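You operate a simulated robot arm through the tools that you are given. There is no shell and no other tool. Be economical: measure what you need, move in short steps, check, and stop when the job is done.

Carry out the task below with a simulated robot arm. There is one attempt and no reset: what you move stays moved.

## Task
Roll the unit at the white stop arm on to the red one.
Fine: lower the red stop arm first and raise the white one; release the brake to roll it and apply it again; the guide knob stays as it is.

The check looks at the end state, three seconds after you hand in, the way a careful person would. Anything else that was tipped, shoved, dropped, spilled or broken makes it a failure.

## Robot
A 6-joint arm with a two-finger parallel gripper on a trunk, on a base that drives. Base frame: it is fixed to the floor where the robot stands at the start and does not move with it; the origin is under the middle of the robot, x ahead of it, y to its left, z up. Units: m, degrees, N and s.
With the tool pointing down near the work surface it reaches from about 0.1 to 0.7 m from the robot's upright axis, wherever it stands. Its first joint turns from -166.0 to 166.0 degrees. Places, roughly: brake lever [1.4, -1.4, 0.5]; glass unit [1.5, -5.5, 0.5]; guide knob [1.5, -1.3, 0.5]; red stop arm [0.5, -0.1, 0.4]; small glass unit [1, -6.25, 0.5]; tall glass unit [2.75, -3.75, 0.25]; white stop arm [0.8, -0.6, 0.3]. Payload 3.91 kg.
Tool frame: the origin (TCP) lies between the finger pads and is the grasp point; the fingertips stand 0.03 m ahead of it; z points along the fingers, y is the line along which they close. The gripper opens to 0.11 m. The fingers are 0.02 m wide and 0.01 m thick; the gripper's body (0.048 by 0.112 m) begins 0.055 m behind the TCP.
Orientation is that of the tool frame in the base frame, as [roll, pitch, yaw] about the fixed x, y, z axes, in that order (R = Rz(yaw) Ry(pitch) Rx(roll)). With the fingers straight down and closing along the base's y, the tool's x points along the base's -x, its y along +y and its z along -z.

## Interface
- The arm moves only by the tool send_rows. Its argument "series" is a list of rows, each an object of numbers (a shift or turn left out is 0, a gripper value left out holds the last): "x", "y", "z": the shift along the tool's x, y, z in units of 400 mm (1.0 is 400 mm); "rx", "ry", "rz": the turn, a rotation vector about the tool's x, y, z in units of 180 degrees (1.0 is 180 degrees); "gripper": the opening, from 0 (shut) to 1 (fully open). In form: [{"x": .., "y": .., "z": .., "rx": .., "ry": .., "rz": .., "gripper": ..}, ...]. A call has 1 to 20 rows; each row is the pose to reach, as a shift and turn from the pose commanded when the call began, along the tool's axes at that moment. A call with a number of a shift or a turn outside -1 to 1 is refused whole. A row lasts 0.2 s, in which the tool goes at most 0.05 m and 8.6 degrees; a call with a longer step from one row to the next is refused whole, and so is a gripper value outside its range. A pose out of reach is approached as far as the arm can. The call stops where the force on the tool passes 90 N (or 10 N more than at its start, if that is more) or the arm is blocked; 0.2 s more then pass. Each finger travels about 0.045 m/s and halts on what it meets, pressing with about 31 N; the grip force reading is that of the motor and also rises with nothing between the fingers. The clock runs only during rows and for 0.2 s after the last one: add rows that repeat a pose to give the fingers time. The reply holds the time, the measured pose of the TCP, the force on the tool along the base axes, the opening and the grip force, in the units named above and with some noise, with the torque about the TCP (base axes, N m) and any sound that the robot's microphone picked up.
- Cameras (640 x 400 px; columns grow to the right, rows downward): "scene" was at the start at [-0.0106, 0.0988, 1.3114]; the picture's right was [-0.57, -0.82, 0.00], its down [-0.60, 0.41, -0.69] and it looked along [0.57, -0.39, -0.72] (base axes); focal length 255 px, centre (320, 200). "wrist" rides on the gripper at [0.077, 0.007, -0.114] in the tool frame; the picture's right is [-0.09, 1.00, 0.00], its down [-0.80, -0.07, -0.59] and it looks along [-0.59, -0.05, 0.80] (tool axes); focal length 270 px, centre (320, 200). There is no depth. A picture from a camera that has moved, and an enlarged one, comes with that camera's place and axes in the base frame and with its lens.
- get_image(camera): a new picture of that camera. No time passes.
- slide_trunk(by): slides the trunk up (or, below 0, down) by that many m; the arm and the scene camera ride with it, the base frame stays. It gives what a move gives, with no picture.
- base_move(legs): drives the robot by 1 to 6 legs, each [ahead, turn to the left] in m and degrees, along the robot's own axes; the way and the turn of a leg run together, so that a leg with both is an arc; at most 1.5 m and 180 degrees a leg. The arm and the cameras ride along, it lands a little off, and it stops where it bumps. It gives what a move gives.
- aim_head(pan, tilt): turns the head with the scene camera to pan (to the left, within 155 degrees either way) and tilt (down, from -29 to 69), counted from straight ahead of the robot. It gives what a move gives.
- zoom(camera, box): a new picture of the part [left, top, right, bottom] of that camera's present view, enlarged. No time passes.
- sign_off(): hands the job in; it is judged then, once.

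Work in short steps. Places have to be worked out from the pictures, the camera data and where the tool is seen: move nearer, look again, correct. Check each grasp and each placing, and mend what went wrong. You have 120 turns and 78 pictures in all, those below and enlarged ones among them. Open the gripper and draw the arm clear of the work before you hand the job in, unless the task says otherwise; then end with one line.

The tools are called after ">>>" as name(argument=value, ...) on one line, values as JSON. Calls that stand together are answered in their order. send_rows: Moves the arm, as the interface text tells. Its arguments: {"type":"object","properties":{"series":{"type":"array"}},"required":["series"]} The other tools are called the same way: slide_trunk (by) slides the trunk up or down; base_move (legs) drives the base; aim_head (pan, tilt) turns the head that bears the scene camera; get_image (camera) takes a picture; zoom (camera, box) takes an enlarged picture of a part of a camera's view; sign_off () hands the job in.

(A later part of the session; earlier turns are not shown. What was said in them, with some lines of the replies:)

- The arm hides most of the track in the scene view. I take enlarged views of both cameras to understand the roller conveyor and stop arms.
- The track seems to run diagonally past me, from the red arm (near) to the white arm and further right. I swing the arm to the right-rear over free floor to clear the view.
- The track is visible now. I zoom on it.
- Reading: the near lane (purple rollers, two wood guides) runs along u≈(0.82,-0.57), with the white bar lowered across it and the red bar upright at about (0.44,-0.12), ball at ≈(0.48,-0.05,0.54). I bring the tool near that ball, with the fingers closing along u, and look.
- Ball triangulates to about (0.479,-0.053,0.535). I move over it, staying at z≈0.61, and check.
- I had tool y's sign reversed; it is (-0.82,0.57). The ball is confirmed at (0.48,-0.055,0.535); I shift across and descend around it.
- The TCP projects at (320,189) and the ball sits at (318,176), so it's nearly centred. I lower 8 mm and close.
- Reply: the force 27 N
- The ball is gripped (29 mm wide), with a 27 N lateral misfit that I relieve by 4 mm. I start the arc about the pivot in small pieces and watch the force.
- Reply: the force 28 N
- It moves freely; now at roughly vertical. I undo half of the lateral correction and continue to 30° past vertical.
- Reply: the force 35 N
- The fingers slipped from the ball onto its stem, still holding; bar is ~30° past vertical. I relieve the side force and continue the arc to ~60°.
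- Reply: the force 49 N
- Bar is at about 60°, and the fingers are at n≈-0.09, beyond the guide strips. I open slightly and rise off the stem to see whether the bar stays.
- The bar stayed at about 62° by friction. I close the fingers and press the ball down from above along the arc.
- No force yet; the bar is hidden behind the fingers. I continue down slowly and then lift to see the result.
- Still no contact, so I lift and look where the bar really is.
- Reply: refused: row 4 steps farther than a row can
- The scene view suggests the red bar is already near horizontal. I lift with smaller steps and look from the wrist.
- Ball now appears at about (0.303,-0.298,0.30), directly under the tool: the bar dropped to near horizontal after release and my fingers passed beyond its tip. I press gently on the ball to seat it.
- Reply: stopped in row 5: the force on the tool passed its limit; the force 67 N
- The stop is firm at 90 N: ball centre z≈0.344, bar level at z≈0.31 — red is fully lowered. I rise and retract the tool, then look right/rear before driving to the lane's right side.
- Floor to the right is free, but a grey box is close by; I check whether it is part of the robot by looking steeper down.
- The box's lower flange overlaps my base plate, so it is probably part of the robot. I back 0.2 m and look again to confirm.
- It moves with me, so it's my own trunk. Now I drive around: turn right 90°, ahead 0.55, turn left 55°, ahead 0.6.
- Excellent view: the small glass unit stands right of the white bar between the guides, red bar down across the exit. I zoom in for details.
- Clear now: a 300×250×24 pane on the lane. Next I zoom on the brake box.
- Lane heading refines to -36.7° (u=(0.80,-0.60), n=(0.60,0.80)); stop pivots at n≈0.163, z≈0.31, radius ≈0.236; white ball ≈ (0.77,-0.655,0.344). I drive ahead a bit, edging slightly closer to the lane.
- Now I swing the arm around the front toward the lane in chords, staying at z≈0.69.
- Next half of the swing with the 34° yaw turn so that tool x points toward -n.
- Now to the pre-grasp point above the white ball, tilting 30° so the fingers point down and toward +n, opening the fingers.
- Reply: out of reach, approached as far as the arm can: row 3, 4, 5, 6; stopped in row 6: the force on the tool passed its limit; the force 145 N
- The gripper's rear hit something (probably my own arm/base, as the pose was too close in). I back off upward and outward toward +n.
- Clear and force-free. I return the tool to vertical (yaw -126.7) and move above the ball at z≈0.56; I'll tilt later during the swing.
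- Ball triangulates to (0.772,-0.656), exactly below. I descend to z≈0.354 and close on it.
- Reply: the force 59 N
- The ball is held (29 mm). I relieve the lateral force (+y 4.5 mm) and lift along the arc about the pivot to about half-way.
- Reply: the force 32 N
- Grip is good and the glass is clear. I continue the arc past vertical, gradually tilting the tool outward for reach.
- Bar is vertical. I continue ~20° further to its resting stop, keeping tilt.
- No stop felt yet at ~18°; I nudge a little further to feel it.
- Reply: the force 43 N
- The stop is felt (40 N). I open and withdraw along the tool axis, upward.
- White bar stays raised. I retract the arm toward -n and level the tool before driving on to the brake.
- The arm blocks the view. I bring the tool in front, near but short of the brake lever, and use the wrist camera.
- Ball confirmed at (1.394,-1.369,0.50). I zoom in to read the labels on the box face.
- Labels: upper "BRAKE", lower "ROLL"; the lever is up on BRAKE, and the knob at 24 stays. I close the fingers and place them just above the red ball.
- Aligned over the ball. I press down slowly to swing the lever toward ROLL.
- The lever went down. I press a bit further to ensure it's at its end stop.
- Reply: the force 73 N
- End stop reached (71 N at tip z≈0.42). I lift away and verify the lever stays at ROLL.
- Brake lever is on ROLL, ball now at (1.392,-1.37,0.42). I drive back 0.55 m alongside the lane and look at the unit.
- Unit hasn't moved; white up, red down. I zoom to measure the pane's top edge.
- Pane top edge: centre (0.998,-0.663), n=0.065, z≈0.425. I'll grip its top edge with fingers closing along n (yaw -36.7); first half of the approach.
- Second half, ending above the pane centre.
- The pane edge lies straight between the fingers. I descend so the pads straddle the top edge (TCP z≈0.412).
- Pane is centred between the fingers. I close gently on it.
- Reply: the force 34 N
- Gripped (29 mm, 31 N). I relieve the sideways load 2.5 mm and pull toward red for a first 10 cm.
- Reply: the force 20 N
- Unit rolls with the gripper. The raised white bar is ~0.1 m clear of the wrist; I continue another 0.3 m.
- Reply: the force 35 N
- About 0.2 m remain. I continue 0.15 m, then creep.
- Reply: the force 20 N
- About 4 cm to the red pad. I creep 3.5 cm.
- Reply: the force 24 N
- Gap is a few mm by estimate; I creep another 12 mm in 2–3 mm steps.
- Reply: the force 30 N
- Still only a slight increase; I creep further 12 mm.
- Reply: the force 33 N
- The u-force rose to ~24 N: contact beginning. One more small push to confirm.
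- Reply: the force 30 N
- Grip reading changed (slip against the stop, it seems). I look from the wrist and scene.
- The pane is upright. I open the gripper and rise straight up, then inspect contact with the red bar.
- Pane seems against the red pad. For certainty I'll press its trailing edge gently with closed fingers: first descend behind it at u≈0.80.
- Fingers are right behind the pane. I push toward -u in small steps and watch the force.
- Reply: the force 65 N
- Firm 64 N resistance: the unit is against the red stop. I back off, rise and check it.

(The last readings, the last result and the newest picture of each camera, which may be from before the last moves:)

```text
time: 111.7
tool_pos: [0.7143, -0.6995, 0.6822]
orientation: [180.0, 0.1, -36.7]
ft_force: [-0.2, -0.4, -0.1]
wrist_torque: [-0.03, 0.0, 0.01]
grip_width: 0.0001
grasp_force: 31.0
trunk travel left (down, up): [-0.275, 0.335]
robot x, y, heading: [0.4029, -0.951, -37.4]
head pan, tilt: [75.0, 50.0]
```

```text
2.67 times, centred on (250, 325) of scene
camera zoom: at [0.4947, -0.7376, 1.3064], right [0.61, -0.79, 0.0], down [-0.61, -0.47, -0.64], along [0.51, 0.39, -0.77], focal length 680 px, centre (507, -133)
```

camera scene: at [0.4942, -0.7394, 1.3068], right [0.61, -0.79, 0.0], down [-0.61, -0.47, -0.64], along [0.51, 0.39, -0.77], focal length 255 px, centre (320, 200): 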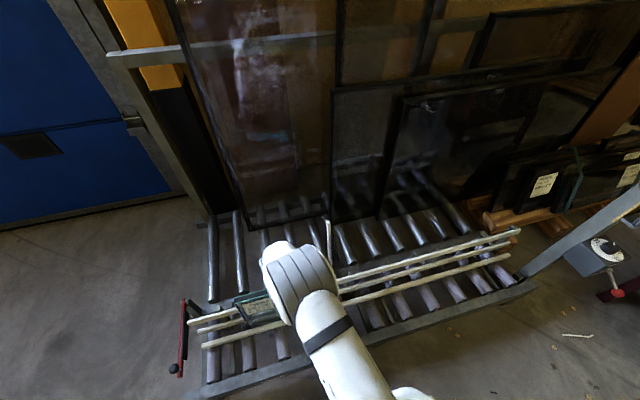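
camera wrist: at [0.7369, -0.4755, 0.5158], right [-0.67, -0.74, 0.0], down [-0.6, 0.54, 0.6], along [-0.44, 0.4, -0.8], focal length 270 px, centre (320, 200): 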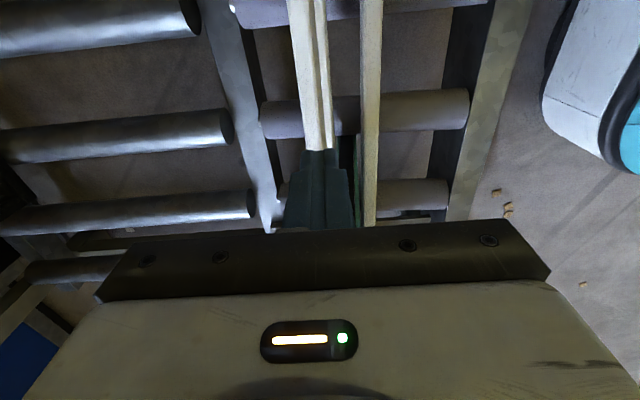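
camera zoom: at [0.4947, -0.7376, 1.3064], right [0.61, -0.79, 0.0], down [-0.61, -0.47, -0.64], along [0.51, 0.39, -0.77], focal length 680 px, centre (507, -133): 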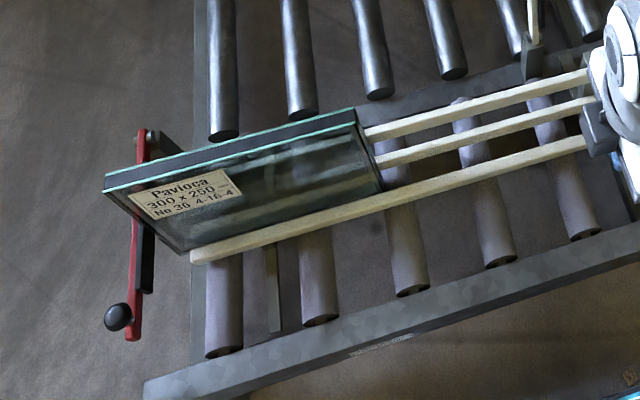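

Unit is in place. Now to the brake: I swing the arm to the front with yaw back to -127.5 and fingers open, then drive ahead 0.55 m.

>>> send_rows(series=[{"x": 0.064, "y": 0.035, "rz": 0.042, "gripper": 0.6}, {"x": 0.128, "y": 0.07, "rz": 0.084}, {"x": 0.193, "y": 0.106, "rz": 0.126}, {"x": 0.257, "y": 0.142, "rz": 0.168}, {"x": 0.321, "y": 0.177, "rz": 0.21}, {"x": 0.385, "y": 0.212, "rz": 0.252}, {"x": 0.45, "y": 0.248, "rz": 0.294}, {"x": 0.514, "y": 0.283, "rz": 0.336}, {"x": 0.578, "y": 0.319, "rz": 0.378}, {"x": 0.642, "y": 0.354, "rz": 0.42}, {"x": 0.707, "y": 0.39, "rz": 0.462}, {"x": 0.771, "y": 0.425, "rz": 0.504}])

>>> base_move(legs=[[0.55, 0]])

>>> aim_head(pan=35, tilt=45)

>>> get_image(camera="wrist")

```text
time: 114.3
tool_pos: [0.8618, -1.0213, 0.6838]
orientation: [179.9, -0.1, -127.7]
ft_force: [-0.4, 0.2, -0.1]
wrist_torque: [0.0, 0.0, 0.03]
grip_width: 0.066
grasp_force: 0.1
trunk travel left (down, up): [-0.275, 0.335]
robot x, y, heading: [0.4001, -0.9468, -37.3]
head pan, tilt: [75.0, 50.0]
```

```text
time: 117.5
tool_pos: [1.2948, -1.3544, 0.6844]
orientation: [179.9, 0.0, -127.8]
ft_force: [-0.1, 0.6, -1.0]
wrist_torque: [-0.05, -0.02, 0.01]
grip_width: 0.0658
grasp_force: 0.0
trunk travel left (down, up): [-0.275, 0.335]
robot x, y, heading: [0.8393, -1.2781, -37.8]
head pan, tilt: [75.0, 50.0]
```

```text
time: 118.5
tool_pos: [1.2958, -1.3552, 0.6855]
orientation: [179.8, 0.0, -127.8]
ft_force: [0.0, -0.4, 0.3]
wrist_torque: [0.05, -0.01, -0.02]
grip_width: 0.066
grasp_force: 0.1
trunk travel left (down, up): [-0.275, 0.335]
robot x, y, heading: [0.8417, -1.2796, -37.8]
head pan, tilt: [35.0, 45.0]
```

```text
11 pictures are left
camera wrist: at [1.2442, -1.412, 0.7995], right [-0.73, 0.68, 0.0], down [0.55, 0.59, 0.59], along [0.4, 0.44, -0.8], focal length 270 px, centre (320, 200)
```

wrist: 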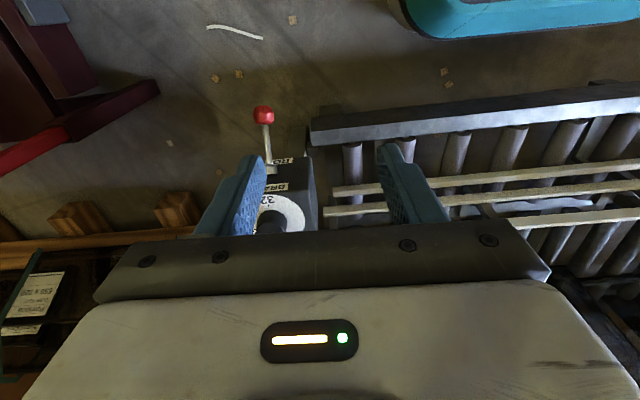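

Ball still at (1.392,-1.369,0.42). I move over it and descend with open fingers, then check.

>>> send_rows(series=[{"x": -0.04, "y": -0.07}, {"x": -0.08, "y": -0.14}, {"x": -0.115, "y": -0.212}, {"x": -0.115, "y": -0.212, "z": 0.12}, {"x": -0.115, "y": -0.212, "z": 0.24}, {"x": -0.115, "y": -0.212, "z": 0.36}, {"x": -0.115, "y": -0.212, "z": 0.48}, {"x": -0.115, "y": -0.212, "z": 0.57}, {"x": -0.115, "y": -0.212, "z": 0.64}])

>>> get_image(camera="wrist")

```text
time: 120.5
tool_pos: [1.3921, -1.3714, 0.4283]
orientation: [180.0, 0.0, -127.8]
ft_force: [1.0, 0.1, 0.7]
wrist_torque: [0.01, 0.0, -0.02]
grip_width: 0.0662
grasp_force: 0.1
trunk travel left (down, up): [-0.275, 0.335]
robot x, y, heading: [0.8366, -1.2782, -37.7]
head pan, tilt: [35.0, 45.0]
```

```text
10 pictures are left
camera wrist: at [1.34, -1.4282, 0.5425], right [-0.73, 0.68, 0.0], down [0.55, 0.59, 0.59], along [0.4, 0.44, -0.8], focal length 270 px, centre (320, 200)
```

wrist: 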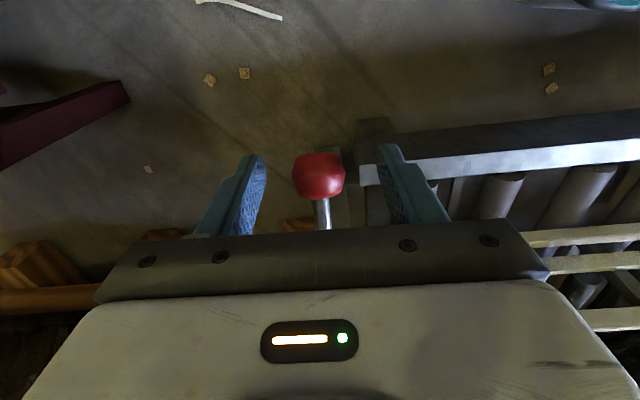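

Well centred. I close on the ball.

>>> send_rows(series=[{"gripper": 0}, {"gripper": 0}, {"gripper": 0}, {"gripper": 0}, {"gripper": 0}])

```text
time: 121.7
tool_pos: [1.3937, -1.3717, 0.428]
orientation: [180.0, 0.0, -127.8]
ft_force: [9.9, -12.2, -2.1]
wrist_torque: [-0.3, -0.28, -0.13]
grip_width: 0.0312
grasp_force: 45.2
trunk travel left (down, up): [-0.275, 0.335]
robot x, y, heading: [0.8371, -1.2798, -37.7]
head pan, tilt: [35.0, 45.0]
```

Held (31 mm). I lift along the small arc up to BRAKE.

>>> send_rows(series=[{"x": 0.014, "z": -0.035}, {"x": 0.025, "z": -0.07}, {"x": 0.032, "z": -0.105}, {"x": 0.025, "z": -0.14}, {"x": 0.014, "z": -0.175}, {"x": 0, "z": -0.205}, {"x": 0, "z": -0.205}])

>>> zoom(camera="scene", box=[310, 200, 450, 300])

```text
time: 123.3
tool_pos: [1.3923, -1.3724, 0.5113]
orientation: [180.0, 0.0, -127.9]
ft_force: [19.6, -46.9, -0.1]
wrist_torque: [-1.9, -0.09, -0.2]
grip_width: 0.0314
grasp_force: 45.2
trunk travel left (down, up): [-0.275, 0.335]
robot x, y, heading: [0.8353, -1.2804, -37.9]
head pan, tilt: [35.0, 45.0]
```

```text
4.00 times, centred on (380, 250) of scene
camera zoom: at [0.954, -1.1231, 1.3137], right [-0.05, -1.0, 0.0], down [-0.71, 0.04, -0.71], along [0.71, -0.03, -0.71], focal length 1020 px, centre (80, 0)
```

zoom: 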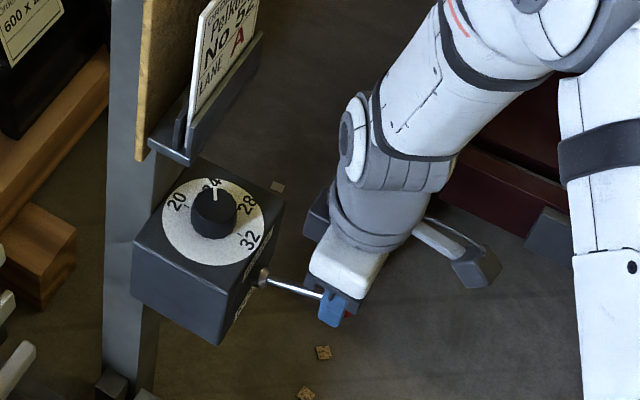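

Lever is up. I nudge up 8 mm to feel the end stop, then release and withdraw.

>>> send_rows(series=[{"x": -0.004, "z": -0.01}, {"x": -0.008, "z": -0.02}, {"x": -0.008, "z": -0.02}])

>>> send_rows(series=[{"gripper": 0.6}, {"gripper": 0.6}, {"gripper": 0.6}, {"gripper": 0.6}, {"z": -0.08}, {"z": -0.18}, {"z": -0.28, "x": 0.04}, {"z": -0.38, "x": 0.1}, {"z": -0.45, "x": 0.2}])

>>> zoom(camera="scene", box=[310, 200, 450, 300])

```text
time: 124.1
tool_pos: [1.3947, -1.3692, 0.5176]
orientation: [-180.0, 0.2, -127.7]
ft_force: [27.1, -37.2, -9.6]
wrist_torque: [-2.04, 0.02, -0.17]
grip_width: 0.031
grasp_force: 44.8
trunk travel left (down, up): [-0.275, 0.335]
robot x, y, heading: [0.8439, -1.2824, -38.0]
head pan, tilt: [35.0, 45.0]
```

```text
time: 126.1
tool_pos: [1.3445, -1.4295, 0.7014]
orientation: [179.9, -0.2, -127.7]
ft_force: [1.0, 0.0, 0.2]
wrist_torque: [-0.04, 0.01, -0.02]
grip_width: 0.0662
grasp_force: 0.0
trunk travel left (down, up): [-0.275, 0.335]
robot x, y, heading: [0.838, -1.2812, -37.5]
head pan, tilt: [35.0, 45.0]
```

```text
4.00 times, centred on (380, 250) of scene
camera zoom: at [0.9528, -1.1202, 1.3133], right [-0.05, -1.0, 0.0], down [-0.71, 0.03, -0.71], along [0.71, -0.03, -0.71], focal length 1020 px, centre (80, 0)
```

zoom: 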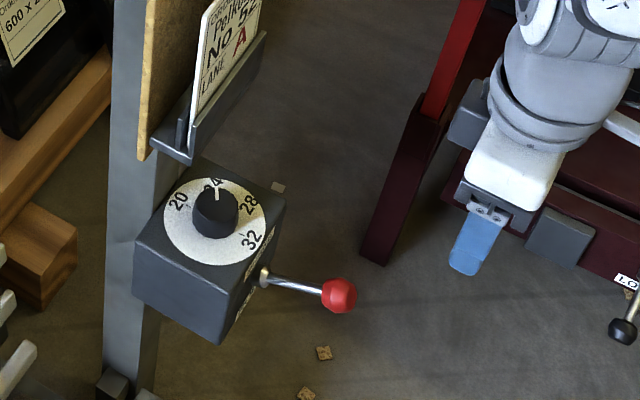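

Lever is back at its original BRAKE position and the knob is unchanged at 24. Final look at the lane.

>>> aim_head(pan=110, tilt=40)

>>> get_image(camera="scene")

```text
time: 127.6
tool_pos: [1.3451, -1.4304, 0.7002]
orientation: [179.8, 0.1, -127.7]
ft_force: [-0.2, -0.1, 0.0]
wrist_torque: [0.01, 0.0, 0.03]
grip_width: 0.0658
grasp_force: 0.0
trunk travel left (down, up): [-0.275, 0.335]
robot x, y, heading: [0.8374, -1.2826, -37.8]
head pan, tilt: [110.0, 40.0]
```

```text
7 pictures are left
camera scene: at [0.8973, -1.0357, 1.3206], right [0.95, -0.31, 0.0], down [-0.2, -0.61, -0.77], along [0.23, 0.73, -0.64], focal length 255 px, centre (320, 200)
```

scene: 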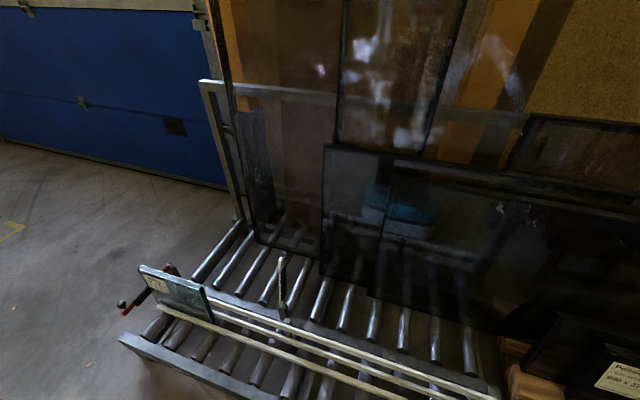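

>>> zoom(camera="scene", box=[100, 240, 260, 360])

```text
3.33 times, centred on (180, 300) of scene
camera zoom: at [0.8973, -1.0357, 1.3206], right [0.95, -0.31, 0.0], down [-0.2, -0.61, -0.77], along [0.23, 0.73, -0.64], focal length 850 px, centre (787, -133)
```

zoom: 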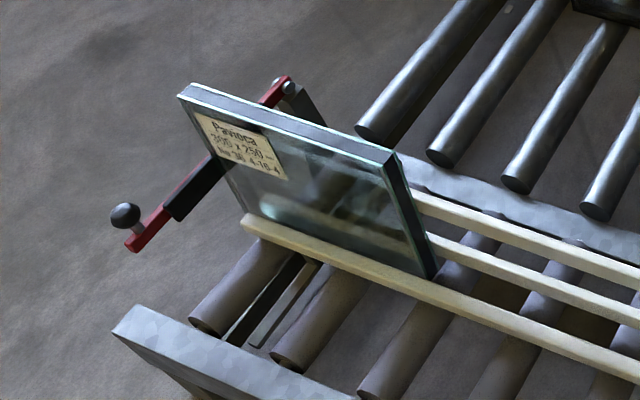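

The unit stands upright against the red stop arm's pad, the red arm is down, the white arm is up and the brake is on. The gripper is open and the arm is clear, so I hand in.

>>> sign_off()

```text
The job is handed in.
```

The unit from the white stop arm now stands upright against the lowered red stop arm, with the white arm raised, the brake back on, and the guide knob still at 24.
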